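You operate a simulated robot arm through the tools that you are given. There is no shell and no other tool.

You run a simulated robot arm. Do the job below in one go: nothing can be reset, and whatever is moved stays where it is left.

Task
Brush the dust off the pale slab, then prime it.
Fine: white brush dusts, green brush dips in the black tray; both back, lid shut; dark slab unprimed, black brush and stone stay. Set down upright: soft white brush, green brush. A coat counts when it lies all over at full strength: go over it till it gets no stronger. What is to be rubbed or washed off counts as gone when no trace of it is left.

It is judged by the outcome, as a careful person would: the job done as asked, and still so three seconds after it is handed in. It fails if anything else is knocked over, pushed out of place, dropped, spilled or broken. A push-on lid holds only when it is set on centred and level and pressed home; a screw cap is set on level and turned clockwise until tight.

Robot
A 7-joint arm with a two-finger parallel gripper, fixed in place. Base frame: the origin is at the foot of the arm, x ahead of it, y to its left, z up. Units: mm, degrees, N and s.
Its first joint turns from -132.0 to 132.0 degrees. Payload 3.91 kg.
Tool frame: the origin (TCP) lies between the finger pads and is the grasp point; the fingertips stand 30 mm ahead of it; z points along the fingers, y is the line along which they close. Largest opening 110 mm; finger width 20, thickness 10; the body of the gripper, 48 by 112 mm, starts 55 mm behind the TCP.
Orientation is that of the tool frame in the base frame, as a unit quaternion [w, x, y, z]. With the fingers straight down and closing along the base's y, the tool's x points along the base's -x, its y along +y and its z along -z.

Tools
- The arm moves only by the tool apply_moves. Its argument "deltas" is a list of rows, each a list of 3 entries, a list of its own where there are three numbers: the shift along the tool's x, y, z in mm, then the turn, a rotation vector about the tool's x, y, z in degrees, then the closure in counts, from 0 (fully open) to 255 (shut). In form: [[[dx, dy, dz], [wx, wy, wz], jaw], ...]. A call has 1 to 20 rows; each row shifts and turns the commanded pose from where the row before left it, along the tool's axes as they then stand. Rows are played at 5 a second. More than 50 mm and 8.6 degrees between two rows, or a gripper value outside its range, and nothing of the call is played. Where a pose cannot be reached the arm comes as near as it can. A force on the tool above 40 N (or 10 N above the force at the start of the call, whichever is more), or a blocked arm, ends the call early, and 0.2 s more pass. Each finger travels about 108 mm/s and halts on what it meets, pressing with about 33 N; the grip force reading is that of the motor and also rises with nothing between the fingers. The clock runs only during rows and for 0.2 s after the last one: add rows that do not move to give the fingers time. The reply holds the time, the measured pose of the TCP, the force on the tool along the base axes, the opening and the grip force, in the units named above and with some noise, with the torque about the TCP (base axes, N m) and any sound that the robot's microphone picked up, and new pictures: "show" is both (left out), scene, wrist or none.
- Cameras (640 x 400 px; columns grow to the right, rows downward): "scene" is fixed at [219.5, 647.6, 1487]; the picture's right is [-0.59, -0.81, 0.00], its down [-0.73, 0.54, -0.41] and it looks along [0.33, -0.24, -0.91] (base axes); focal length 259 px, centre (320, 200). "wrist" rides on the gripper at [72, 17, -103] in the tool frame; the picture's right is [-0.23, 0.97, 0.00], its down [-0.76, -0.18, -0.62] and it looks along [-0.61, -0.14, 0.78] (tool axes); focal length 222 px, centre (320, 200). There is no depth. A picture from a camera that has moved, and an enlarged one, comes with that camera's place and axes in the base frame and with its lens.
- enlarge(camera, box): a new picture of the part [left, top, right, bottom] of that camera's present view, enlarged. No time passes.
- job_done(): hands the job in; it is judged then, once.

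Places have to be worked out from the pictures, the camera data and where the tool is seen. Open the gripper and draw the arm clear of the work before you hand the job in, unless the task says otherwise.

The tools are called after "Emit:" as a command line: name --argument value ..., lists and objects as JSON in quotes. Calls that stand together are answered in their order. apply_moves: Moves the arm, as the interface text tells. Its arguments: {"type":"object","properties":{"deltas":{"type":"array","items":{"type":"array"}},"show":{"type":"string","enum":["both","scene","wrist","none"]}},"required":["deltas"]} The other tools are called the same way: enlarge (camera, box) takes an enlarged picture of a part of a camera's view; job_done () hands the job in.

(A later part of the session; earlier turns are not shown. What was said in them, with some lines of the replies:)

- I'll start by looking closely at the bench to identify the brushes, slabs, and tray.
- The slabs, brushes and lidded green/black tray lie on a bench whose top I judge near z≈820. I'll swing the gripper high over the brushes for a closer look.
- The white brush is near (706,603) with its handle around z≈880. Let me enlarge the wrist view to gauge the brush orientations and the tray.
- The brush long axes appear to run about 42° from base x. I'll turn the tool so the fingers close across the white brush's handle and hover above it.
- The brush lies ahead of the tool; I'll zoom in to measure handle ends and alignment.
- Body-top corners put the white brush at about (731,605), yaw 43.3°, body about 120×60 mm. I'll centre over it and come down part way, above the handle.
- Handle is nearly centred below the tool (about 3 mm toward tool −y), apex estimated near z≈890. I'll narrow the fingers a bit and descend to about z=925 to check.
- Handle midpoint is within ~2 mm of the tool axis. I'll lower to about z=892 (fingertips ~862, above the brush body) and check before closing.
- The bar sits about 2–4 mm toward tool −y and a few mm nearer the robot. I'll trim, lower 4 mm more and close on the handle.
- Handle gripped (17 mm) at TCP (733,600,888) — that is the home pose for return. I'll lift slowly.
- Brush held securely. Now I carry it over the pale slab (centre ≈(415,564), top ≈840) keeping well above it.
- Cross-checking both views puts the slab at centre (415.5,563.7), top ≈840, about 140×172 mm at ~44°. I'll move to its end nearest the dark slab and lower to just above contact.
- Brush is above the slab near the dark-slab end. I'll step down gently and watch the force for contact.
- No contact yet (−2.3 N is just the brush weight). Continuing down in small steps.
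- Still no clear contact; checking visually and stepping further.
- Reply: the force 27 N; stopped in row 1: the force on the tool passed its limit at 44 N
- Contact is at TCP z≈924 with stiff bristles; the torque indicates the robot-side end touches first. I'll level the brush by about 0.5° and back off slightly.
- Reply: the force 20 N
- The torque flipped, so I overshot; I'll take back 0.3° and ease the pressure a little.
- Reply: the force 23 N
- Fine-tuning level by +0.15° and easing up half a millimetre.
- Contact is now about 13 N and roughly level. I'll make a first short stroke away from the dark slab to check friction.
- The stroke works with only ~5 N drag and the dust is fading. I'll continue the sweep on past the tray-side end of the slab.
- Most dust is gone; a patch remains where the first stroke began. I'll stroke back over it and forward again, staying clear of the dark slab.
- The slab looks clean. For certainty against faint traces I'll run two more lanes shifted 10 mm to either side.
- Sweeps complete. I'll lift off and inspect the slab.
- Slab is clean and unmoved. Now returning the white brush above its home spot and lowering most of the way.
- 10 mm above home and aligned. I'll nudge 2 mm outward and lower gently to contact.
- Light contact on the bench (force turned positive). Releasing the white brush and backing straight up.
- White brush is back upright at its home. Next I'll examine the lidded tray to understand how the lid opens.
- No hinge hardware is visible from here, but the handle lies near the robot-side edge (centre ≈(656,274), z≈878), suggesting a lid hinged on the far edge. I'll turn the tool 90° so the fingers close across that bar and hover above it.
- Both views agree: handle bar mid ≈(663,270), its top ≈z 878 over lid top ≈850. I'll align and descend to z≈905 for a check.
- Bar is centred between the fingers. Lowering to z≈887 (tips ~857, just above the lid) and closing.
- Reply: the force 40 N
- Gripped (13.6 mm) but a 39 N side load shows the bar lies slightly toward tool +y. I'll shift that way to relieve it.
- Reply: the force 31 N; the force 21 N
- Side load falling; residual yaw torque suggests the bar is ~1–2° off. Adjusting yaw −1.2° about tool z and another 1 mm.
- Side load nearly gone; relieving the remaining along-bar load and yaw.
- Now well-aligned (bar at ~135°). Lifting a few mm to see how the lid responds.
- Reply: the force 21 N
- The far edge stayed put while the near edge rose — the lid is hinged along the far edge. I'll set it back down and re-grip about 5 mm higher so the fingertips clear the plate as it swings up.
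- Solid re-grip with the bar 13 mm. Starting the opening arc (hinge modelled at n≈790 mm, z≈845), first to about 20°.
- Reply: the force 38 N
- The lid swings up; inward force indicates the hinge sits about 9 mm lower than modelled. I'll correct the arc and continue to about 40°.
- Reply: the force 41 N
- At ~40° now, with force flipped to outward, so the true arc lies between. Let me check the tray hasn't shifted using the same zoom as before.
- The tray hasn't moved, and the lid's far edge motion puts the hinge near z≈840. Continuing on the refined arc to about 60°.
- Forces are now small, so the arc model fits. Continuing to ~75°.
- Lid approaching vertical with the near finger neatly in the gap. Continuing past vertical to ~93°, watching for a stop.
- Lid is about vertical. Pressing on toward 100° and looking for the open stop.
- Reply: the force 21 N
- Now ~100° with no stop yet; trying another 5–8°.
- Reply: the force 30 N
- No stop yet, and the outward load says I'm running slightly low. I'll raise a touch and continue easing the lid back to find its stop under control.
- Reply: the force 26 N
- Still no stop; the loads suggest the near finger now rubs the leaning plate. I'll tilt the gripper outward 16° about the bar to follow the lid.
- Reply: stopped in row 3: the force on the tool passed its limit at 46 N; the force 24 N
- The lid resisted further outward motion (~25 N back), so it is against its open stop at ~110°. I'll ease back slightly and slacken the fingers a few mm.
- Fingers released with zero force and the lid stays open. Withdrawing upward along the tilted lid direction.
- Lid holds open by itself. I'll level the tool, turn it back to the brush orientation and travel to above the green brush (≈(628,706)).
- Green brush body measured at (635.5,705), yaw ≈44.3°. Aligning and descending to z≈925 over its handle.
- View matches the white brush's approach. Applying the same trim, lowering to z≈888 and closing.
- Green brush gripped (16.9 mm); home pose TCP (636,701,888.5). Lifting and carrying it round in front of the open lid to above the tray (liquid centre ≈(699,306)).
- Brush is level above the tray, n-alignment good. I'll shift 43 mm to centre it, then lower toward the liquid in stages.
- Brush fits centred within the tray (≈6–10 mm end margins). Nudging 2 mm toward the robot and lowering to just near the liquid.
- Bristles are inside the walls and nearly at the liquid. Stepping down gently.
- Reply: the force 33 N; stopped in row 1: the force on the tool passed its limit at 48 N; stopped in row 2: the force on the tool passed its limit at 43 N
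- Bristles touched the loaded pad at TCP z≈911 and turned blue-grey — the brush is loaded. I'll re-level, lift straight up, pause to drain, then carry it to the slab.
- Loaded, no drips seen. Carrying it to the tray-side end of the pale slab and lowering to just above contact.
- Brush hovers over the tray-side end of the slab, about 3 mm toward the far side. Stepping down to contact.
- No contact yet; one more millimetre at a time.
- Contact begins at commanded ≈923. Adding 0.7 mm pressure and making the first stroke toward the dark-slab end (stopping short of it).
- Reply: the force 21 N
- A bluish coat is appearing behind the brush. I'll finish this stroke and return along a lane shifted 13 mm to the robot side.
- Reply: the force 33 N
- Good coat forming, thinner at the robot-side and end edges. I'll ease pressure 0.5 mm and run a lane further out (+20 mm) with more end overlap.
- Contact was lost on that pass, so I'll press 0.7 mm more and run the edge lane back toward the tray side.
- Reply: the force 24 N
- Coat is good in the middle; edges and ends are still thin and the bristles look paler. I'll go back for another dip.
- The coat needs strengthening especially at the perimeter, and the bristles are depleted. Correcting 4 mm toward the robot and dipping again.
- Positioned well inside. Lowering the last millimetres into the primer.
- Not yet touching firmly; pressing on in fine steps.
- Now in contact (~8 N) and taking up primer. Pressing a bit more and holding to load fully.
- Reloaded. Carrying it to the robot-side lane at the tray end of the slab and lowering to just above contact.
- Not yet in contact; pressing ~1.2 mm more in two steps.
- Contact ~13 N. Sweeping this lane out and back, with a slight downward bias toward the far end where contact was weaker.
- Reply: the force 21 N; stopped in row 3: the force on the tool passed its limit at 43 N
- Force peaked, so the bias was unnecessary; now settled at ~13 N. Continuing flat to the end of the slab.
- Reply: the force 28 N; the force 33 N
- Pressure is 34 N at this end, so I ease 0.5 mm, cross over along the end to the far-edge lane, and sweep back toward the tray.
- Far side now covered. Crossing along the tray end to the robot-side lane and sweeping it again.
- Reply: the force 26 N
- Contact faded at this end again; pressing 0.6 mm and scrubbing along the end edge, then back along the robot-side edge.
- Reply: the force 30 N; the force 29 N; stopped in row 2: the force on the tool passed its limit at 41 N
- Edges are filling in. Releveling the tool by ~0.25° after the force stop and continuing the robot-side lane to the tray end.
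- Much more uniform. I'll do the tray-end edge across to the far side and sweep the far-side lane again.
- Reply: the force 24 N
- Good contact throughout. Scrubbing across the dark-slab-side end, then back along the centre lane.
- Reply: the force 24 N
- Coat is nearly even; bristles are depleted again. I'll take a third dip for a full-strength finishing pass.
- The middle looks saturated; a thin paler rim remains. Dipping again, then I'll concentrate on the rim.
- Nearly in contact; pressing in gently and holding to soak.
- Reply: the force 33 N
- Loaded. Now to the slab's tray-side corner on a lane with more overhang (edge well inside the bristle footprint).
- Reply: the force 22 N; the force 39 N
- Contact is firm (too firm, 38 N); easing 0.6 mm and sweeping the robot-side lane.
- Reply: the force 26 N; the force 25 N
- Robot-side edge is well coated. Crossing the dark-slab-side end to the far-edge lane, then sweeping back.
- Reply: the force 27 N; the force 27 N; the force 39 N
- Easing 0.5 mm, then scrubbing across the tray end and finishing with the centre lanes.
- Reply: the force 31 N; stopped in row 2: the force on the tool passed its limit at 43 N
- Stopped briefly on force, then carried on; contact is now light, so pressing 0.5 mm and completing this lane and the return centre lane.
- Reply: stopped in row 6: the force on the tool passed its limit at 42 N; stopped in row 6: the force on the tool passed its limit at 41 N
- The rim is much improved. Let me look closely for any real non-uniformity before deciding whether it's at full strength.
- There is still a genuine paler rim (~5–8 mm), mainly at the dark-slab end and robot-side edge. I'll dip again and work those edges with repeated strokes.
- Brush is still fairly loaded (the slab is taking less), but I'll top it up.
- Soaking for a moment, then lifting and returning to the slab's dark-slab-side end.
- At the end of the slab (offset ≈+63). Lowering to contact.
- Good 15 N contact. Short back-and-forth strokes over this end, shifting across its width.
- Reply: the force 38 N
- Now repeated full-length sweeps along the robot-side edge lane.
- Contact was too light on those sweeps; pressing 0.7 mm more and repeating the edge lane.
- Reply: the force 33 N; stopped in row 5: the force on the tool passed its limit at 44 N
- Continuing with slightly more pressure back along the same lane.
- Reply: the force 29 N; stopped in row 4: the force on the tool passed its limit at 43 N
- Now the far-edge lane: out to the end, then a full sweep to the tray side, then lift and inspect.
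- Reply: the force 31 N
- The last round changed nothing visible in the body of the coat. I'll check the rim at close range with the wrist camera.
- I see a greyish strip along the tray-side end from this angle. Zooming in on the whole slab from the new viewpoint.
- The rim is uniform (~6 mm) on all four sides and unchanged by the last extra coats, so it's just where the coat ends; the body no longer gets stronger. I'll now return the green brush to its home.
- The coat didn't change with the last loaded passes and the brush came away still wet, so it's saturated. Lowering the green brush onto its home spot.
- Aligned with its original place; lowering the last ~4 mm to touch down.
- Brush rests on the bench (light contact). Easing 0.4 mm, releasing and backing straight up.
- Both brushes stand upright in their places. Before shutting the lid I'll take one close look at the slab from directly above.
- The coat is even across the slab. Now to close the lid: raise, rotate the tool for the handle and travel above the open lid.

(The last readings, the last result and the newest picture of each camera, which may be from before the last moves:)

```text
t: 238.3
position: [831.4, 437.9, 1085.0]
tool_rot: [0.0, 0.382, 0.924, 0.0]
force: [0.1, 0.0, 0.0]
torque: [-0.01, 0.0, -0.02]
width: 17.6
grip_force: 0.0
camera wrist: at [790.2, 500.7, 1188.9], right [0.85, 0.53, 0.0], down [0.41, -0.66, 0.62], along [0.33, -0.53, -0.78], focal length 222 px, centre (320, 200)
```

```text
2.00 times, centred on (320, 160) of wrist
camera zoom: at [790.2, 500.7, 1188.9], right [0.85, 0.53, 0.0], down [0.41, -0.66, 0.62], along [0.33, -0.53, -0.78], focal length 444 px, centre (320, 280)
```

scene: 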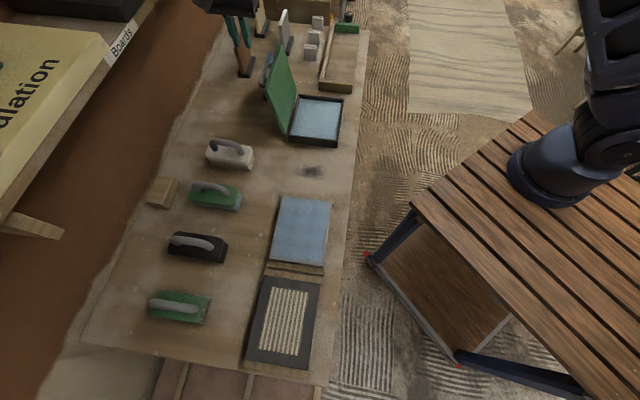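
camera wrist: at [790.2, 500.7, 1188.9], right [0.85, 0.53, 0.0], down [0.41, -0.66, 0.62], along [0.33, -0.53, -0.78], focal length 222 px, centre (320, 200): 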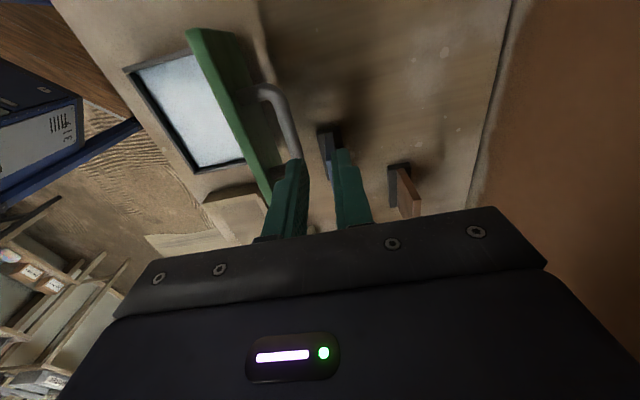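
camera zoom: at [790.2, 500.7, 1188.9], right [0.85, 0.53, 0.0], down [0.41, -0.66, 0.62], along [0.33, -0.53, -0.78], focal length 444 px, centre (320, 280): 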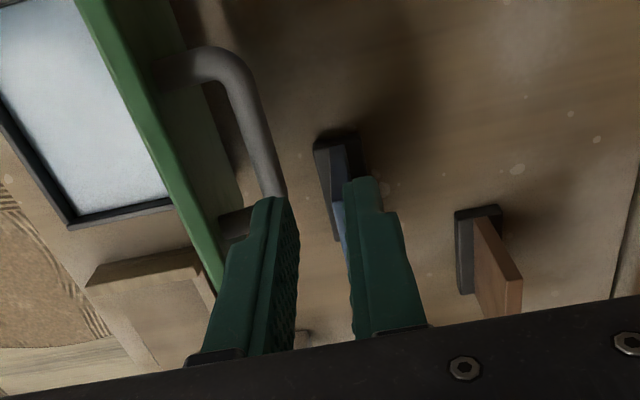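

Above the handle. Tilting 9.6° as before and moving to the start of the recorded withdrawal path.

Emit:
apply_moves --deltas '[[[1.6, -2.7, 13], [4.8, 0, 0], 215], [[0, 1.2, 14], [4.8, 0, 0], 215], [[0, 0, 0], [0, 0, 0], 215], [[0, 0, 0], [0, 0, 0], 215]]'

Emit:
enlarge --camera "wrist" --box '[200, 60, 440, 260]'

```text
t: 239.3
position: [828.9, 438.5, 1058.7]
tool_rot: [-0.032, 0.38, 0.921, -0.078]
force: [-0.3, 0.1, -0.1]
torque: [0.01, 0.03, -0.02]
width: 17.3
grip_force: 0.1
camera wrist: at [800.1, 512.6, 1157.7], right [0.84, 0.52, -0.16], down [0.49, -0.59, 0.64], along [0.24, -0.62, -0.75], focal length 222 px, centre (320, 200)
```

scene: 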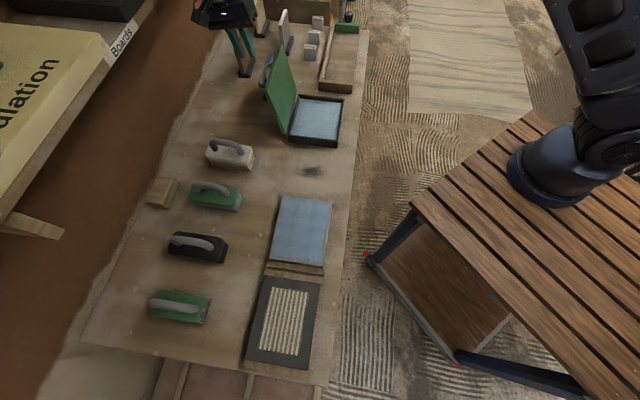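
wrist: 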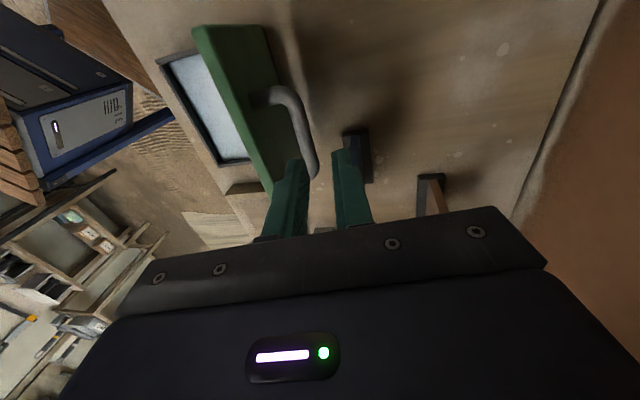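

```text
2.00 times, centred on (320, 160) of wrist
camera zoom: at [800.1, 512.6, 1157.7], right [0.84, 0.52, -0.16], down [0.49, -0.59, 0.64], along [0.24, -0.62, -0.75], focal length 444 px, centre (320, 280)
```

zoom: 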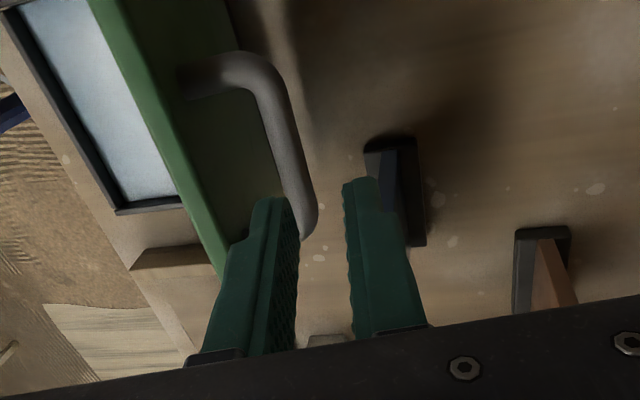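

Identical to the withdrawal view. Descending along the reversed path, first most of the way.

Emit:
apply_moves --deltas '[[[0, -5, 30], [0, 0, 0], 215], [[0, -5, 25], [0, 0, 0], 215], [[0, 0, 0], [0, 0, 0], 215], [[0, 0, 0], [0, 0, 0], 215]]' --show "wrist"

Emit:
enlarge --camera "wrist" --box '[200, 60, 440, 260]'

Emit:
enlarge --camera "scene" --box '[250, 20, 330, 100]'

```text
t: 240.3
position: [813.3, 425.5, 1006.8]
tool_rot: [-0.031, 0.381, 0.921, -0.076]
force: [1.7, 1.5, 17.1]
torque: [-0.23, 0.0, 0.0]
width: 17.8
grip_force: 0.7
camera wrist: at [784.9, 499.4, 1106.0], right [0.84, 0.52, -0.16], down [0.49, -0.59, 0.64], along [0.24, -0.62, -0.75], focal length 222 px, centre (320, 200)
```

wrist: 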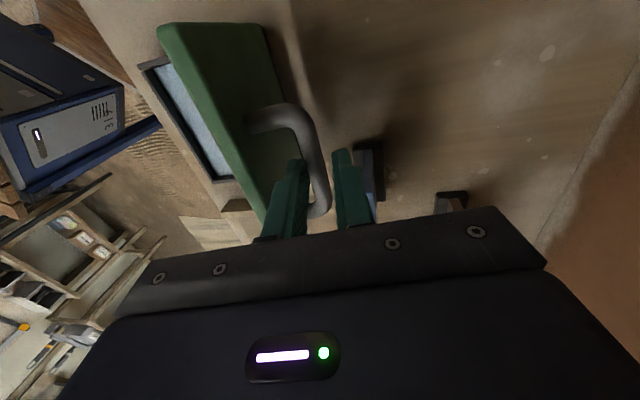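

```text
2.00 times, centred on (320, 160) of wrist
camera zoom: at [784.9, 499.4, 1106.0], right [0.84, 0.52, -0.16], down [0.49, -0.59, 0.64], along [0.24, -0.62, -0.75], focal length 444 px, centre (320, 280)
```

zoom: 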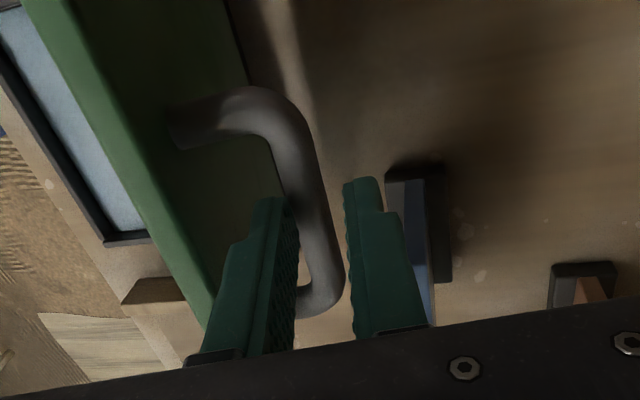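

```text
5.00 times, centred on (290, 60) of scene
camera zoom: at [219.5, 647.6, 1487.0], right [-0.59, -0.81, 0.0], down [-0.73, 0.54, -0.41], along [0.33, -0.24, -0.91], focal length 1297 px, centre (470, 900)
```

zoom: 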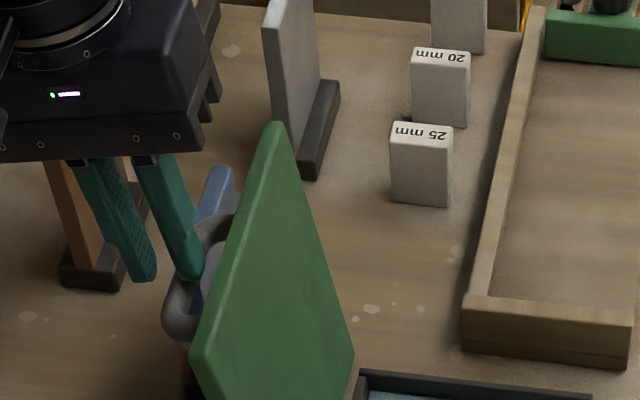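

The near fingertip touched the bar (17 N up). Backing up 5 mm, shifting 3 mm toward the lid plate, and retrying.

Emit:
apply_moves --deltas '[[[0, 0, -5], [0, 0, 0], 210], [[0, -3, 0], [0, 0, 0], 210], [[0, 0, 4], [0, 0, 0], 210], [[0, 0, 0], [0, 0, 0], 210]]' --show "none"

Emit:
apply_moves --deltas '[[[0, 0, 4], [0, 0, 0], 210], [[0, 0, 0], [0, 0, 0], 210]]' --show "none"

Emit:
enlarge --camera "wrist" --box '[200, 60, 440, 260]'

```text
t: 241.3
position: [812.5, 422.6, 1007.6]
tool_rot: [-0.033, 0.381, 0.921, -0.077]
force: [-0.3, 0.0, 0.2]
torque: [0.02, -0.01, 0.03]
width: 19.5
grip_force: 0.0
```

```text
t: 241.9
position: [811.5, 422.8, 1002.0]
tool_rot: [-0.033, 0.381, 0.921, -0.076]
force: [0.2, -0.2, 0.8]
torque: [-0.01, 0.02, 0.03]
width: 19.5
grip_force: 0.1
```

```text
2.00 times, centred on (320, 160) of wrist
camera zoom: at [782.8, 496.7, 1102.7], right [0.84, 0.52, -0.16], down [0.49, -0.59, 0.64], along [0.24, -0.62, -0.75], focal length 444 px, centre (320, 280)
```

zoom: 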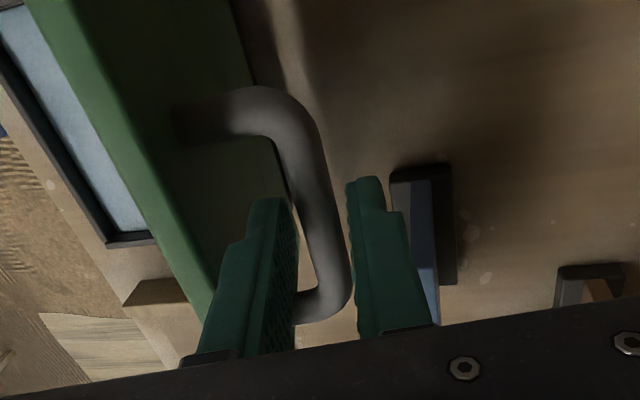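

Clear now, bar sits between the fingers. Continuing down to the grip position in small steps.

Emit:
apply_moves --deltas '[[[0, -0.5, 7], [0, 0, 0], 210], [[0, -0.5, 7], [0, 0, 0], 210], [[0, 0, 0], [0, 0, 0], 210]]' --show "none"

Emit:
apply_moves --deltas '[[[0, -0.5, 7], [0, 0, 0], 210], [[0, -0.5, 5], [0, 0, 0], 210], [[0, 0, 0], [0, 0, 0], 210]]' --show "wrist"

Emit:
enlarge --camera "wrist" --box '[200, 60, 440, 260]'

```text
t: 242.7
position: [809.3, 421.2, 988.4]
tool_rot: [-0.031, 0.38, 0.921, -0.077]
force: [-0.6, -0.7, 0.4]
torque: [-0.02, 0.02, -0.01]
width: 19.3
grip_force: 0.0
```

```text
t: 243.5
position: [808.6, 418.0, 978.4]
tool_rot: [-0.031, 0.38, 0.921, -0.077]
force: [0.2, 0.0, 0.9]
torque: [0.0, -0.02, 0.01]
width: 19.5
grip_force: 0.0
camera wrist: at [779.1, 492.1, 1077.1], right [0.84, 0.52, -0.16], down [0.49, -0.59, 0.64], along [0.24, -0.62, -0.75], focal length 222 px, centre (320, 200)
```

wrist: 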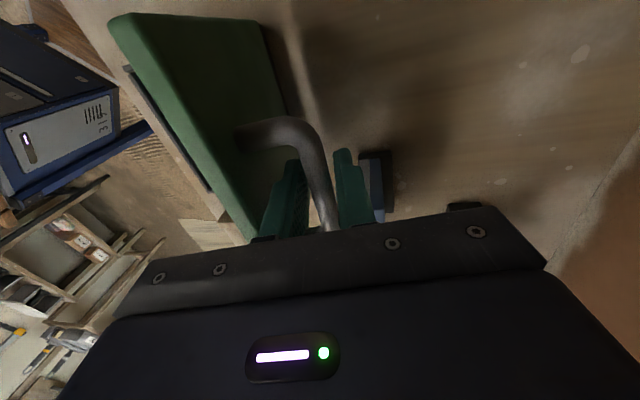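

```text
2.00 times, centred on (320, 160) of wrist
camera zoom: at [779.1, 492.1, 1077.1], right [0.84, 0.52, -0.16], down [0.49, -0.59, 0.64], along [0.24, -0.62, -0.75], focal length 444 px, centre (320, 280)
```

zoom: 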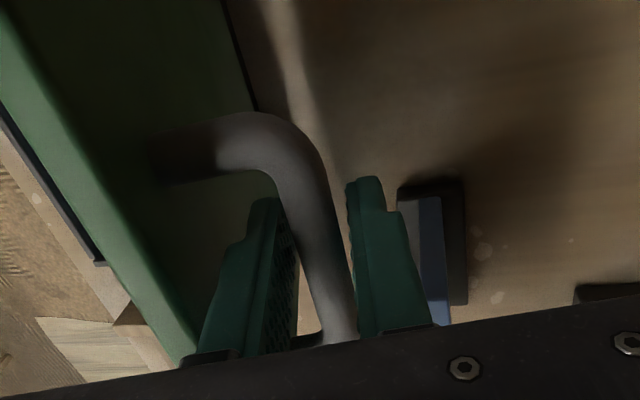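

Bar is centred between the fingers at the earlier grip spot. Closing on it.

Emit:
apply_moves --deltas '[[[0, -0.3, 2], [0, 0, 0], 210], [[0, 0, 0], [0, 0, 0], 255], [[0, 0, 0], [0, 0, 0], 255], [[0, 0, 0], [0, 0, 0], 255]]' --show "none"

```text
t: 244.5
position: [805.5, 417.3, 976.9]
tool_rot: [-0.032, 0.381, 0.921, -0.078]
force: [-3.3, -2.9, 2.6]
torque: [-0.16, -0.07, -0.9]
width: 13.6
grip_force: 45.2
```

Firm grip (13.6 mm), low forces. Swinging the lid back up toward vertical along the same arc.

Emit:
apply_moves --deltas '[[[0, -10.9, -4.3], [0, 0, 0], 255], [[0, -11.3, -3.4], [0, 0, 0], 255], [[0, -11.6, -2.4], [0, 0, 0], 255], [[0, 0, 0], [0, 0, 0], 255]]'

Emit:
enlarge --camera "scene" --box '[270, 40, 360, 150]'

```text
t: 245.5
position: [784.0, 394.6, 987.6]
tool_rot: [-0.034, 0.38, 0.921, -0.078]
force: [-5.6, -2.9, -25.5]
torque: [0.0, 0.01, -0.91]
width: 14.0
grip_force: 45.0
camera wrist: at [755.5, 468.6, 1088.6], right [0.84, 0.52, -0.17], down [0.49, -0.59, 0.64], along [0.24, -0.62, -0.75], focal length 222 px, centre (320, 200)
```

scene: 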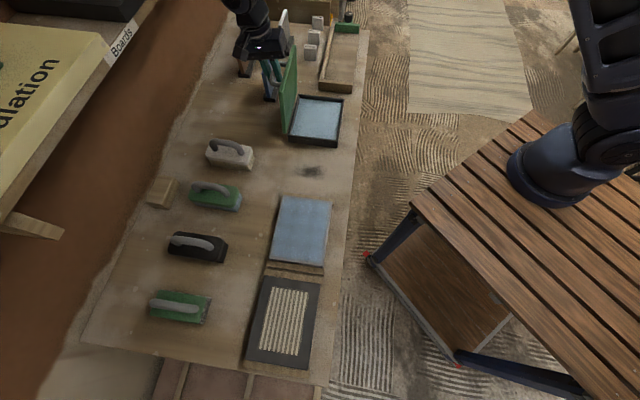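
wrist: 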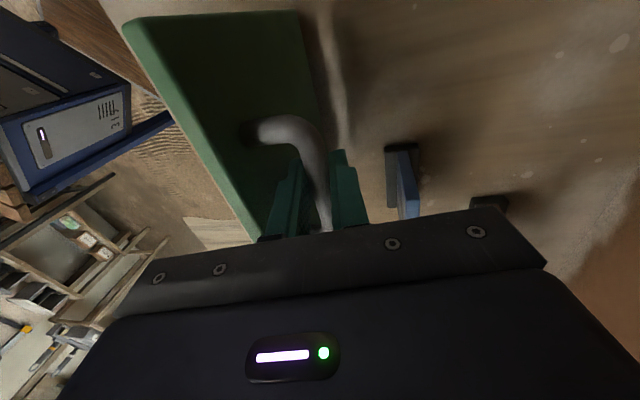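

```text
3.64 times, centred on (315, 95) of scene
camera zoom: at [219.5, 647.6, 1487.0], right [-0.59, -0.81, 0.0], down [-0.73, 0.54, -0.41], along [0.33, -0.24, -0.91], focal length 943 px, centre (338, 582)
```

zoom: 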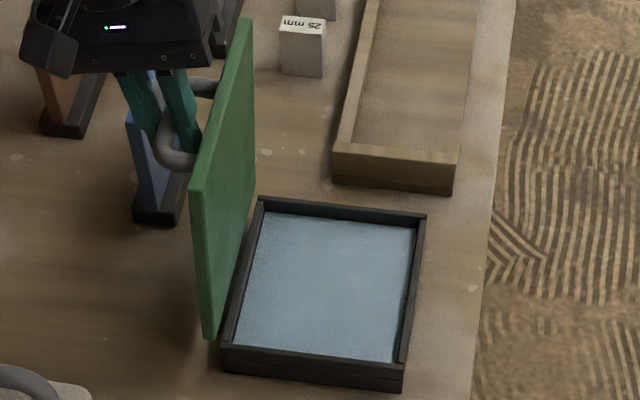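

Near vertical; slightly high (25 N down-pull). Lowering 1.5 mm and untilting the gripper about the bar.

Emit:
apply_moves --deltas '[[[0, -1, 1.5], [-3.2, 0, 0], 255], [[0, -1.3, 0], [-3.2, 0, 0], 255], [[0, -1.3, 0], [-3.2, 0, 0], 255], [[0, 0, 0], [0, 0, 0], 255]]' --show "none"

```text
t: 246.5
position: [781.6, 392.7, 991.3]
tool_rot: [0.0, 0.381, 0.924, 0.001]
force: [-1.4, 1.8, -1.7]
torque: [0.14, 0.03, -0.87]
width: 13.6
grip_force: 45.0
```

Level with tiny forces. Continuing over the top to ~70°.

Emit:
apply_moves --deltas '[[[0, -8.3, -2.8], [0, 0, 0], 255], [[0, -11.5, -2.2], [0, 0, 0], 255], [[0, -11.7, -1.3], [0, 0, 0], 255], [[0, -11.8, -0.3], [0, 0, 0], 255], [[0, -11.7, 0.8], [0, 0, 0], 255], [[0, 0, 0], [0, 0, 0], 255]]'

Emit:
enlarge --camera "scene" --box '[270, 40, 360, 150]'

```text
t: 247.9
position: [743.3, 353.8, 994.8]
tool_rot: [-0.001, 0.382, 0.924, -0.001]
force: [4.7, -2.0, -19.8]
torque: [-0.22, -0.12, -0.67]
width: 13.3
grip_force: 45.2
camera wrist: at [703.1, 416.2, 1098.7], right [0.85, 0.53, 0.0], down [0.42, -0.66, 0.62], along [0.33, -0.53, -0.78], focal length 222 px, centre (320, 200)
```

scene: 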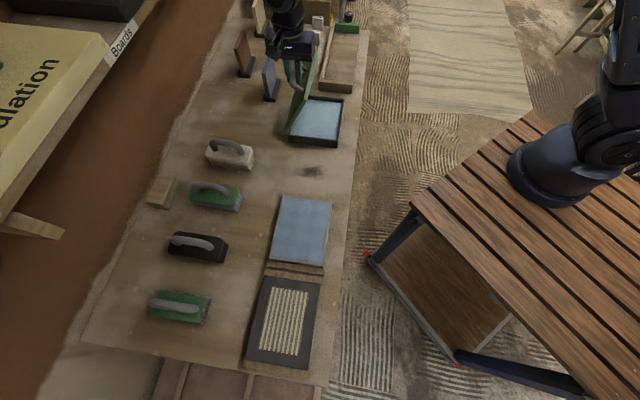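
wrist: 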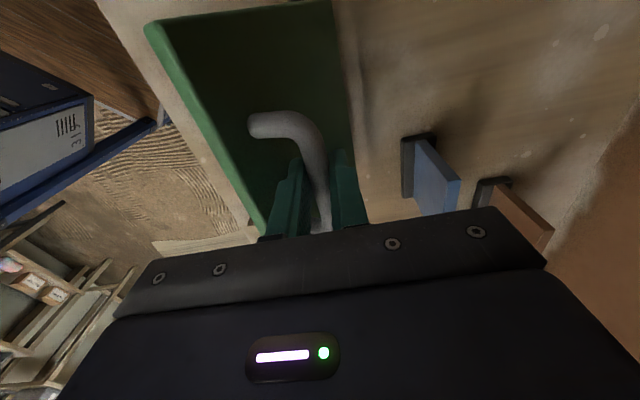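

```text
3.64 times, centred on (315, 95) of scene
camera zoom: at [219.5, 647.6, 1487.0], right [-0.59, -0.81, 0.0], down [-0.73, 0.54, -0.41], along [0.33, -0.24, -0.91], focal length 943 px, centre (338, 582)
```

zoom: 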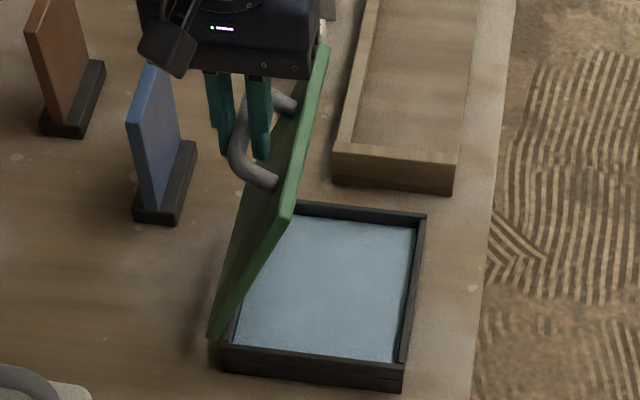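

Lid ~70°, slightly high. Lowering 1 mm and continuing down to ~50°.

Emit:
apply_moves --deltas '[[[0, -11.6, 2.8], [0, 0, 0], 255], [[0, -11.5, 2.8], [0, 0, 0], 255], [[0, -11.1, 3.8], [0, 0, 0], 255], [[0, -10.8, 4.8], [0, 0, 0], 255], [[0, 0, 0], [0, 0, 0], 255]]' --show "none"

```text
t: 249.1
position: [711.9, 322.1, 981.3]
tool_rot: [0.0, 0.382, 0.924, 0.0]
force: [8.3, -4.5, -3.8]
torque: [-0.02, -0.22, -0.53]
width: 13.6
grip_force: 45.1
```

Forces small. Continuing to ~30°.

Emit:
apply_moves --deltas '[[[0, -10.3, 5.6], [0, 0, 0], 255], [[0, -9.8, 6.6], [0, 0, 0], 255], [[0, -9.1, 7.4], [0, 0, 0], 255], [[0, -8.5, 8.1], [0, 0, 0], 255], [[0, 0, 0], [0, 0, 0], 255]]'

Emit:
enlarge --camera "scene" --box '[270, 40, 360, 150]'

```text
t: 250.3
position: [685.3, 294.9, 954.3]
tool_rot: [0.0, 0.382, 0.924, 0.0]
force: [4.4, 0.3, -3.0]
torque: [-0.05, -0.19, -0.39]
width: 13.4
grip_force: 45.2
camera wrist: at [644.2, 357.6, 1057.8], right [0.85, 0.53, 0.0], down [0.41, -0.66, 0.62], along [0.33, -0.53, -0.78], focal length 222 px, centre (320, 200)
```

scene: 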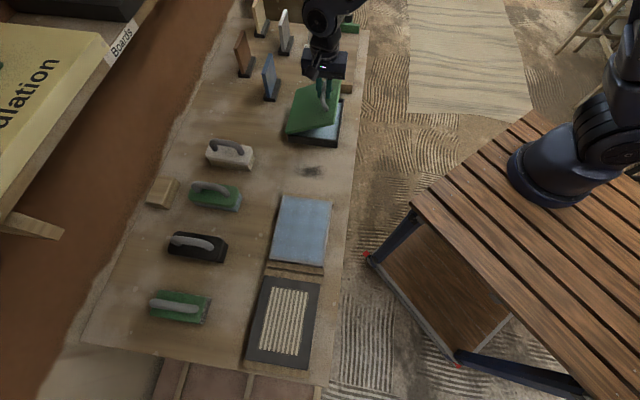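
wrist: 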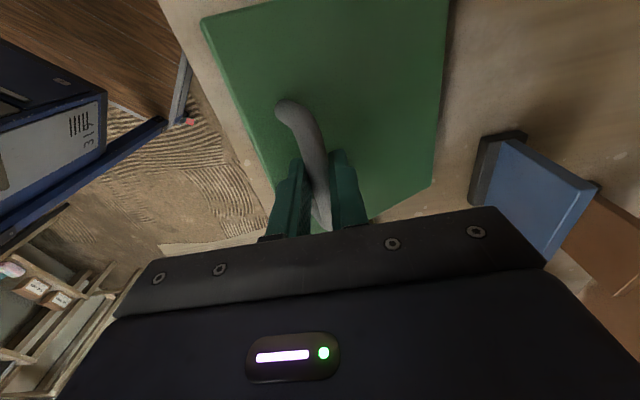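

```text
3.64 times, centred on (315, 95) of scene
camera zoom: at [219.5, 647.6, 1487.0], right [-0.59, -0.81, 0.0], down [-0.73, 0.54, -0.41], along [0.33, -0.24, -0.91], focal length 943 px, centre (338, 582)
```

zoom: 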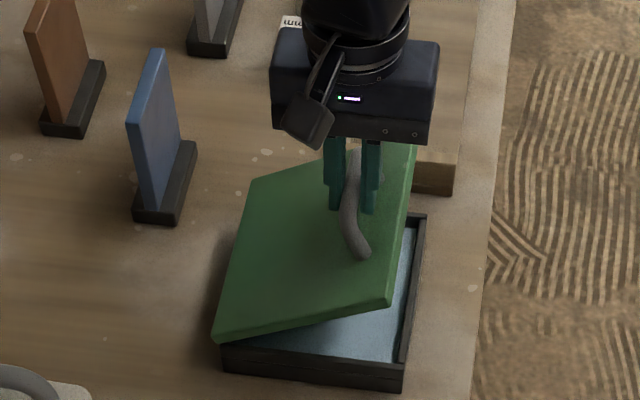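

On track with negligible force. Continuing to ~10°.

Emit:
apply_moves --deltas '[[[0, -7.8, 8.9], [0, 0, 0], 255], [[0, -6.9, 9.5], [0, 0, 0], 255], [[0, -6.1, 10], [0, 0, 0], 255], [[0, -5.2, 10.6], [0, 0, 0], 255], [[0, 0, 0], [0, 0, 0], 255]]' --show "none"

```text
t: 251.5
position: [667.4, 277.7, 915.5]
tool_rot: [-0.001, 0.382, 0.924, 0.0]
force: [-6.2, -8.0, 3.8]
torque: [0.01, 0.27, -0.18]
width: 13.4
grip_force: 44.8
```

Almost closed. Easing down the last ~10° in small steps.

Emit:
apply_moves --deltas '[[[0, -2.2, 5.5], [0, 0, 0], 255], [[0, -2.0, 5.5], [0, 0, 0], 255], [[0, -1.6, 5], [0, 0, 0], 255], [[0, 0, 0], [0, 0, 0], 255]]' --show "none"

Emit:
apply_moves --deltas '[[[0, -0.6, 2.5], [0, 0, 0], 255], [[0, 0, 0], [0, 0, 0], 255]]' --show "both"

Emit:
enlarge --camera "scene" --box '[280, 80, 350, 150]'

```text
t: 252.5
position: [663.3, 272.8, 898.5]
tool_rot: [-0.001, 0.381, 0.925, 0.0]
force: [-10.2, -8.2, 3.8]
torque: [-0.07, 0.18, -0.12]
width: 13.6
grip_force: 44.4
```

```text
t: 253.1
position: [661.9, 272.2, 896.1]
tool_rot: [0.0, 0.382, 0.924, 0.0]
force: [-12.8, -6.2, 3.1]
torque: [-0.1, 0.08, -0.09]
width: 13.7
grip_force: 44.7
camera wrist: at [621.2, 334.7, 1001.0], right [0.85, 0.53, 0.0], down [0.41, -0.66, 0.62], along [0.33, -0.53, -0.78], focal length 222 px, centre (320, 200)
```

scene: 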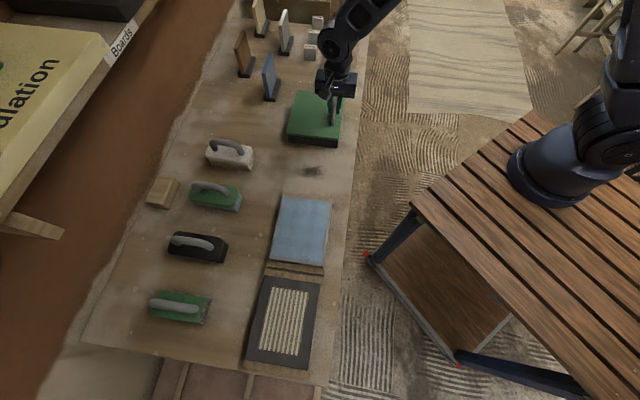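
wrist: 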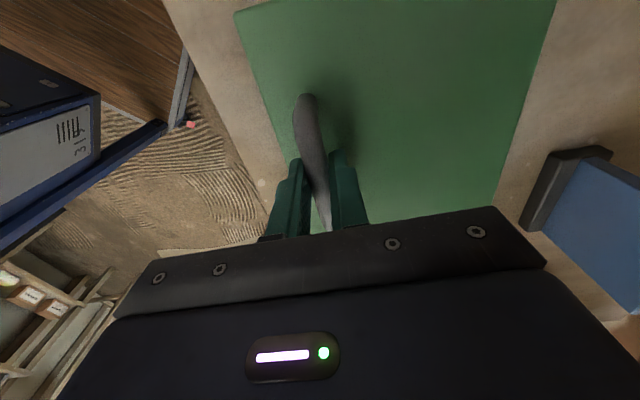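

```text
5.71 times, centred on (315, 115) of scene
camera zoom: at [219.5, 647.6, 1487.0], right [-0.59, -0.81, 0.0], down [-0.73, 0.54, -0.41], along [0.33, -0.24, -0.91], focal length 1482 px, centre (349, 686)
```

zoom: 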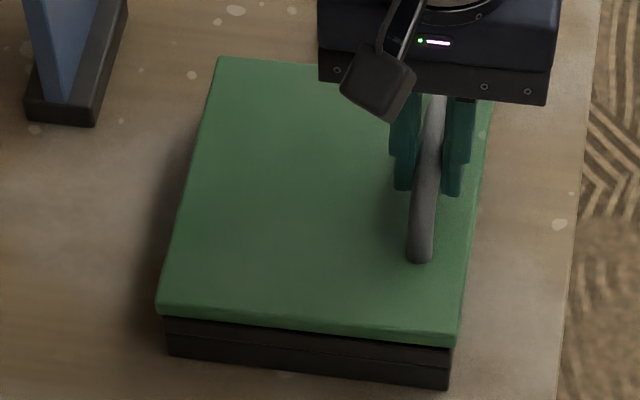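

Within a few mm of shut. Lowering further until it seats.

Emit:
apply_moves --deltas '[[[0, 0, 1.5], [0, 0, 0], 255], [[0, 0, 0], [0, 0, 0], 255]]' --show "none"

Emit:
apply_moves --deltas '[[[0, 0, 1.5], [0, 0, 0], 255], [[0, 0, 0], [0, 0, 0], 255]]' --show "none"

Emit:
apply_moves --deltas '[[[0, 0, 1], [0, 0, 0], 255], [[0, 0, 0], [0, 0, 0], 255]]' --show "none"

Emit:
enlarge --camera "scene" --box '[280, 80, 350, 150]'

```text
t: 253.7
position: [661.6, 272.1, 895.7]
tool_rot: [-0.001, 0.382, 0.924, 0.0]
force: [-20.7, -8.9, 6.2]
torque: [-0.08, 0.21, -0.08]
width: 13.3
grip_force: 44.5
```

```text
t: 254.3
position: [660.8, 272.6, 893.2]
tool_rot: [0.0, 0.382, 0.924, 0.001]
force: [-20.7, -12.3, 22.9]
torque: [-0.05, 0.28, -0.14]
width: 13.3
grip_force: 45.0
```

```text
t: 254.7
position: [661.8, 272.4, 894.6]
tool_rot: [0.0, 0.382, 0.924, 0.001]
force: [-13.0, -10.8, 20.5]
torque: [-0.17, 0.07, -0.04]
width: 13.5
grip_force: 44.1
stopped in row 2: the force on the tool passed its limit at 45 N (the readings are from after the stop); the commanded pose is now the measured one
```

```text
5.71 times, centred on (315, 115) of scene
camera zoom: at [219.5, 647.6, 1487.0], right [-0.59, -0.81, 0.0], down [-0.73, 0.54, -0.41], along [0.33, -0.24, -0.91], focal length 1482 px, centre (349, 686)
```

zoom: 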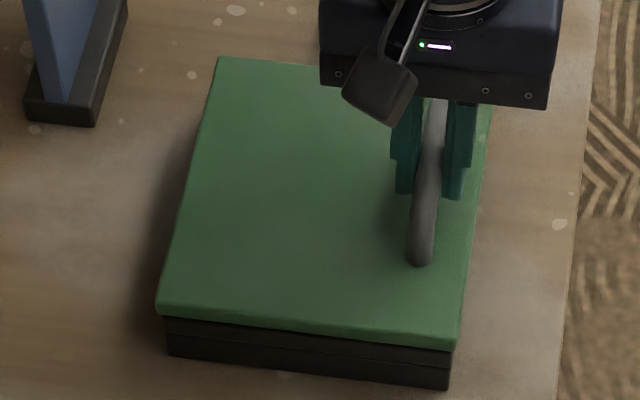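

The lid corner matches its original position and pressed to a firm stop — shut. Releasing the handle and withdrawing straight up.

Emit:
apply_moves --deltas '[[[0, 0, 0], [0, 0, 0], 230], [[0, 0, 0], [0, 0, 0], 180], [[0, 0, 0], [0, 0, 0], 150], [[0, 0, 0], [0, 0, 0], 110], [[0, 0, -15], [0, 0, 0], 110], [[0, 0, -30], [0, 0, 0], 110], [[0, 0, -40], [0, 0, 0], 110], [[0, 0, -40], [0, 0, 0], 110], [[0, 0, 0], [0, 0, 0], 110], [[0, 0, 0], [0, 0, 0], 110]]'

Emit:
enlarge --camera "scene" --box '[280, 80, 350, 150]'

Emit:
enlarge --camera "wrist" --box '[200, 0, 460, 240]'

```text
t: 256.9
position: [662.4, 272.4, 1017.9]
tool_rot: [0.0, 0.382, 0.924, 0.001]
force: [-0.3, 0.3, -0.3]
torque: [-0.02, -0.01, -0.03]
width: 62.5
grip_force: 0.1
camera wrist: at [621.8, 335.2, 1122.7], right [0.85, 0.53, 0.0], down [0.41, -0.66, 0.62], along [0.33, -0.53, -0.78], focal length 222 px, centre (320, 200)
```

scene: 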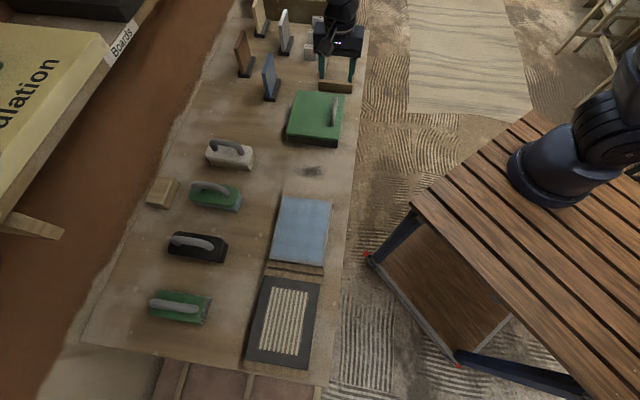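
wrist: 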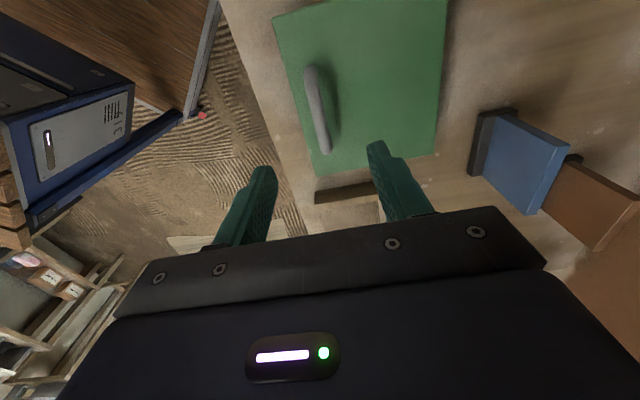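

```text
5.71 times, centred on (315, 115) of scene
camera zoom: at [219.5, 647.6, 1487.0], right [-0.59, -0.81, 0.0], down [-0.73, 0.54, -0.41], along [0.33, -0.24, -0.91], focal length 1482 px, centre (349, 686)
```

zoom: 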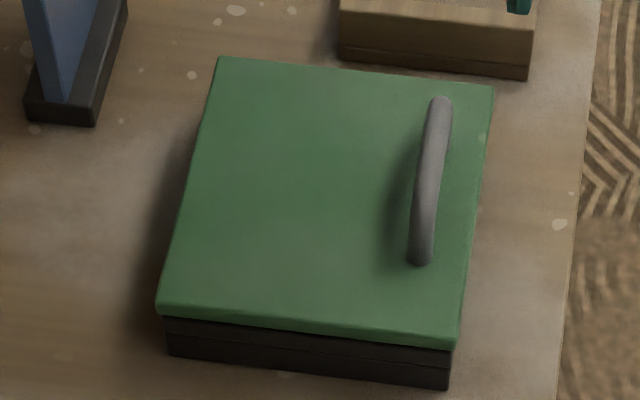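

```text
1.67 times, centred on (330, 120) of wrist
camera zoom: at [621.8, 335.2, 1122.7], right [0.85, 0.53, 0.0], down [0.41, -0.66, 0.62], along [0.33, -0.53, -0.78], focal length 370 px, centre (303, 333)
```

zoom: 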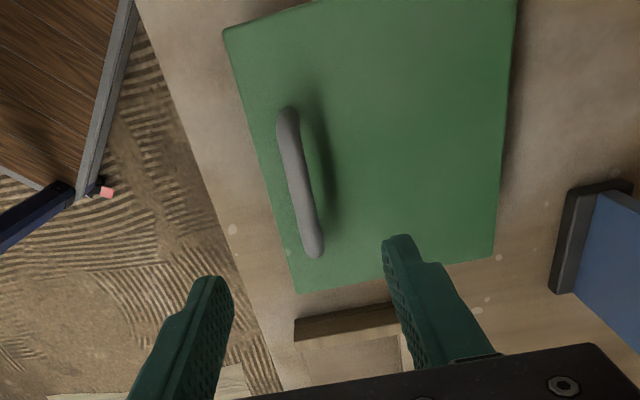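

Lid looks shut, perhaps a hair off its original line. I'll press lightly on the handle with closed fingers to make sure it's fully home.

Emit:
apply_moves --deltas '[[[0, 0, 30], [0, 0, 0], 255], [[0, 0, 40], [0, 0, 0], 255], [[0, 0, 30], [0, 0, 0], 255], [[0, 0, 0], [0, 0, 0], 255], [[0, 0, 0], [0, 0, 0], 255]]' --show "none"

Emit:
apply_moves --deltas '[[[0, 0, 3], [0, 0, 0], 255], [[0, 0, 2], [0, 0, 0], 255], [[0, 0, 0], [0, 0, 0], 255]]' --show "none"

Emit:
apply_moves --deltas '[[[0, 0, 2], [0, 0, 0], 255], [[0, 0, 0], [0, 0, 0], 255]]' --show "none"

Emit:
apply_moves --deltas '[[[0, 0, 1.5], [0, 0, 0], 255], [[0, 0, 0], [0, 0, 0], 255]]' --show "none"

```text
t: 258.1
position: [660.2, 271.9, 919.0]
tool_rot: [0.001, 0.382, 0.924, 0.001]
force: [-9.6, -6.3, 38.2]
torque: [0.12, 0.51, 0.21]
width: 0.1
grip_force: 33.2
```

```text
t: 258.4
position: [661.5, 272.3, 919.9]
tool_rot: [0.002, 0.382, 0.924, 0.002]
force: [-8.9, -6.8, 29.8]
torque: [0.01, 0.48, 0.14]
width: 0.1
grip_force: 32.6
stopped in row 1: the force on the tool passed its limit at 56 N (the readings are from after the stop); the commanded pose is now the measured one
```

```text
t: 258.8
position: [661.9, 272.4, 921.2]
tool_rot: [0.001, 0.38, 0.925, 0.004]
force: [-6.7, -6.8, 21.9]
torque: [-0.05, 0.38, 0.16]
width: 0.1
grip_force: 33.5
stopped in row 1: the force on the tool passed its limit at 44 N (the readings are from after the stop); the commanded pose is now the measured one
```

```text
t: 259.2
position: [662.4, 272.2, 921.6]
tool_rot: [0.002, 0.381, 0.925, 0.004]
force: [-6.0, -4.8, 21.9]
torque: [-0.05, 0.34, 0.14]
width: 0.1
grip_force: 33.3
stopped in row 2: the force on the tool passed its limit at 43 N (the readings are from after the stop); the commanded pose is now the measured one
```

The handle took a firm 40+ N push with no further travel, so the lid is home. Lifting off and checking.

Emit:
apply_moves --deltas '[[[0, 0, -20], [0, 0, 0], 255], [[0, 0, -40], [0, 0, 0], 255], [[0, 0, -40], [0, 0, 0], 110], [[0, 0, -40], [0, 0, 0], 0], [[0, 0, 0], [0, 0, 0], 0], [[0, 0, 0], [0, 0, 0], 0]]'

Emit:
enlarge --camera "scene" --box '[280, 80, 350, 150]'

Emit:
enlarge --camera "scene" --box '[130, 120, 350, 260]'

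Emit:
enlarge --camera "scene" --box '[130, 240, 350, 380]'

Emit:
enlarge --camera "scene" --box '[210, 0, 380, 150]'

```text
t: 260.6
position: [660.2, 272.0, 1059.1]
tool_rot: [0.002, 0.381, 0.924, 0.004]
force: [-0.1, -0.3, -0.6]
torque: [-0.02, -0.02, 0.05]
width: 110.1
grip_force: 0.0
camera wrist: at [619.6, 333.5, 1164.6], right [0.85, 0.53, 0.01], down [0.41, -0.67, 0.62], along [0.33, -0.52, -0.78], focal length 222 px, centre (320, 200)
```

scene: 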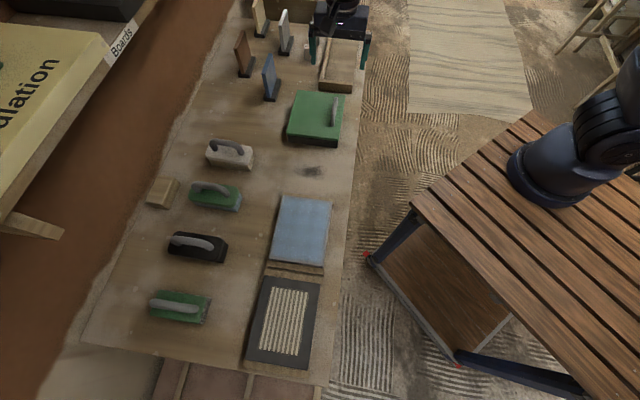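
wrist: 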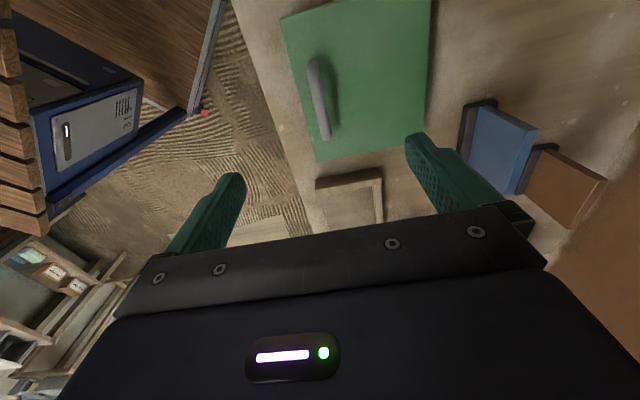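

```text
5.71 times, centred on (315, 115) of scene
camera zoom: at [219.5, 647.6, 1487.0], right [-0.59, -0.81, 0.0], down [-0.73, 0.54, -0.41], along [0.33, -0.24, -0.91], focal length 1482 px, centre (349, 686)
```

zoom: 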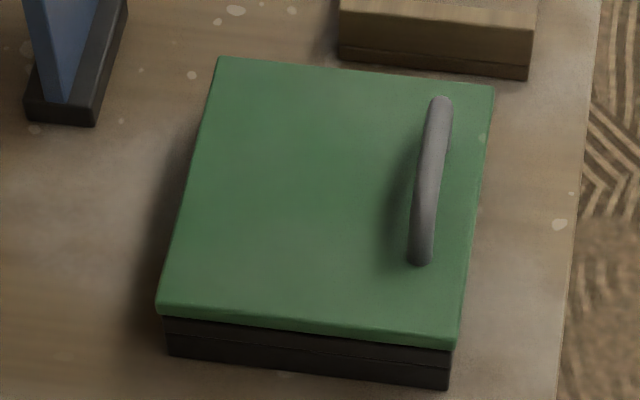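

```text
2.86 times, centred on (240, 190) of scene
camera zoom: at [219.5, 647.6, 1487.0], right [-0.59, -0.81, 0.0], down [-0.73, 0.54, -0.41], along [0.33, -0.24, -0.91], focal length 741 px, centre (549, 229)
```

zoom: 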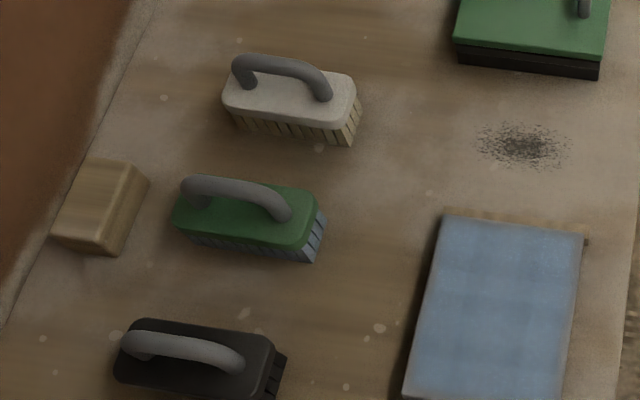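

```text
2.86 times, centred on (240, 310) of scene
camera zoom: at [219.5, 647.6, 1487.0], right [-0.59, -0.81, 0.0], down [-0.73, 0.54, -0.41], along [0.33, -0.24, -0.91], focal length 741 px, centre (549, -114)
```

zoom: 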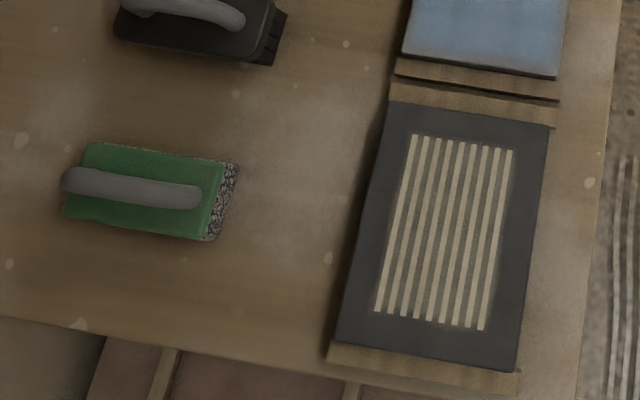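

```text
2.67 times, centred on (295, 75) of scene
camera zoom: at [219.5, 647.6, 1487.0], right [-0.59, -0.81, 0.0], down [-0.73, 0.54, -0.41], along [0.33, -0.24, -0.91], focal length 692 px, centre (387, 533)
```

zoom: 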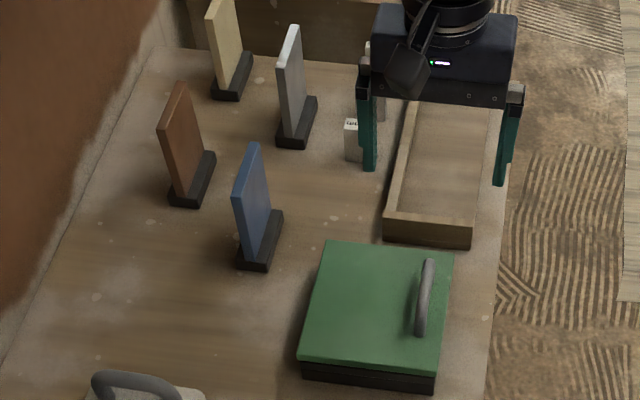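

Everything matches the original layout: lid shut, both brushes upright at home, dark slab, stone and black brush untouched, pale slab coated. I'll draw the arm clear with the gripper open.

Emit:
apply_moves --deltas '[[[0, 0, -30], [0, 0, 0], 0], [[10, -30, -25], [0, 0, 0], 0], [[10, -30, -25], [0, 0, 0], 0], [[10, -30, -25], [0, 0, 0], 0], [[10, -30, -10], [0, 0, 0], 0], [[0, 0, 0], [0, 0, 0], 0], [[0, 0, 0], [0, 0, 0], 0], [[0, 0, 0], [0, 0, 0], 0], [[0, 0, 0], [0, 0, 0], 0], [[0, 0, 0], [0, 0, 0], 0]]'

Emit:
enlarge --camera "scene" --box '[255, 185, 345, 275]'

```text
t: 262.8
position: [547.9, 213.1, 1172.5]
tool_rot: [0.001, 0.382, 0.924, 0.003]
force: [0.6, 0.2, 0.6]
torque: [0.01, -0.01, 0.01]
width: 109.9
grip_force: 0.0
camera wrist: at [506.8, 275.5, 1277.1], right [0.85, 0.53, 0.01], down [0.41, -0.67, 0.62], along [0.33, -0.52, -0.78], focal length 222 px, centre (320, 200)
```

scene: 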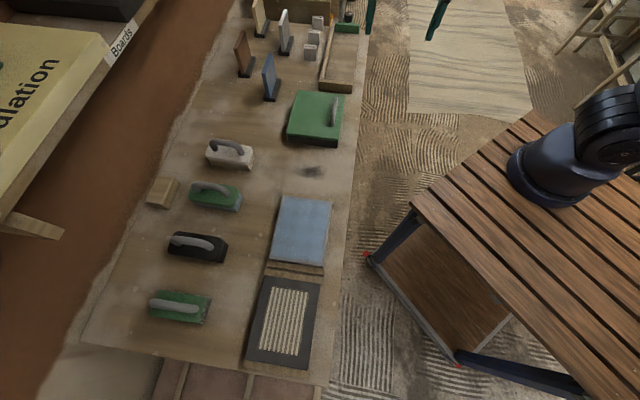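
wrist: 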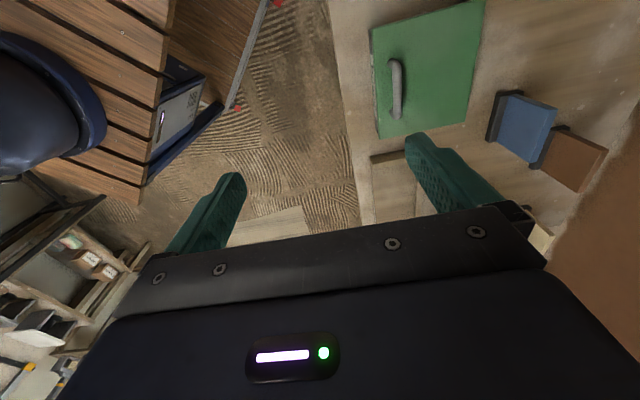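

```text
4.44 times, centred on (300, 230) of scene
camera zoom: at [219.5, 647.6, 1487.0], right [-0.59, -0.81, 0.0], down [-0.73, 0.54, -0.41], along [0.33, -0.24, -0.91], focal length 1153 px, centre (409, 67)
```

zoom: 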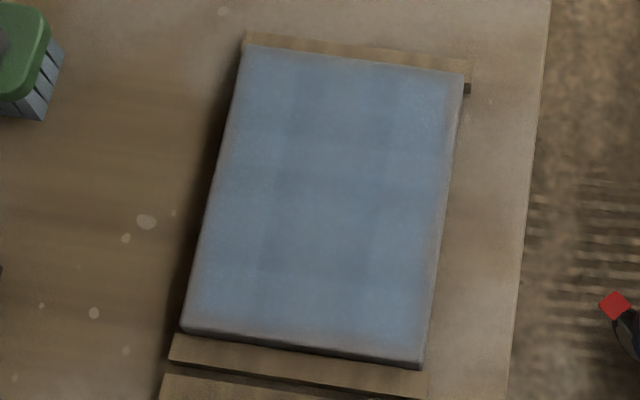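

The arm is clear with the gripper open, and everything looks as asked. The slab is clean and primed, both brushes are home and upright, and the lid is shut. Handing in.

Emit:
job_done

```text
The job is handed in.
```

The pale slab is dusted and primed, and I've handed the job in. One doubt remains: a thin, paler rim about 6 mm wide runs around all four edges of the coat.

- **Dusting:** I swept the slab with the white brush until no trace of dust showed.
- **Priming:** The green brush took four dips in the black tray, with passes over the whole slab and extra strokes on the edges. The last round changed nothing I could see, so I judged the coat to be at full strength. The extra edge strokes didn't change the rim either. I took it to be where the coat ends, but I can't be certain it isn't slightly thin there.
- **Put back:** Both brushes stand upright in their original spots. The lid turned out to be hinged; I closed it and pressed it home, and it matches its starting position.
- **Left alone:** The dark slab, black brush and stone look untouched. The pale slab and the tray didn't shift.

The gripper is open and the arm is clear of the bench.
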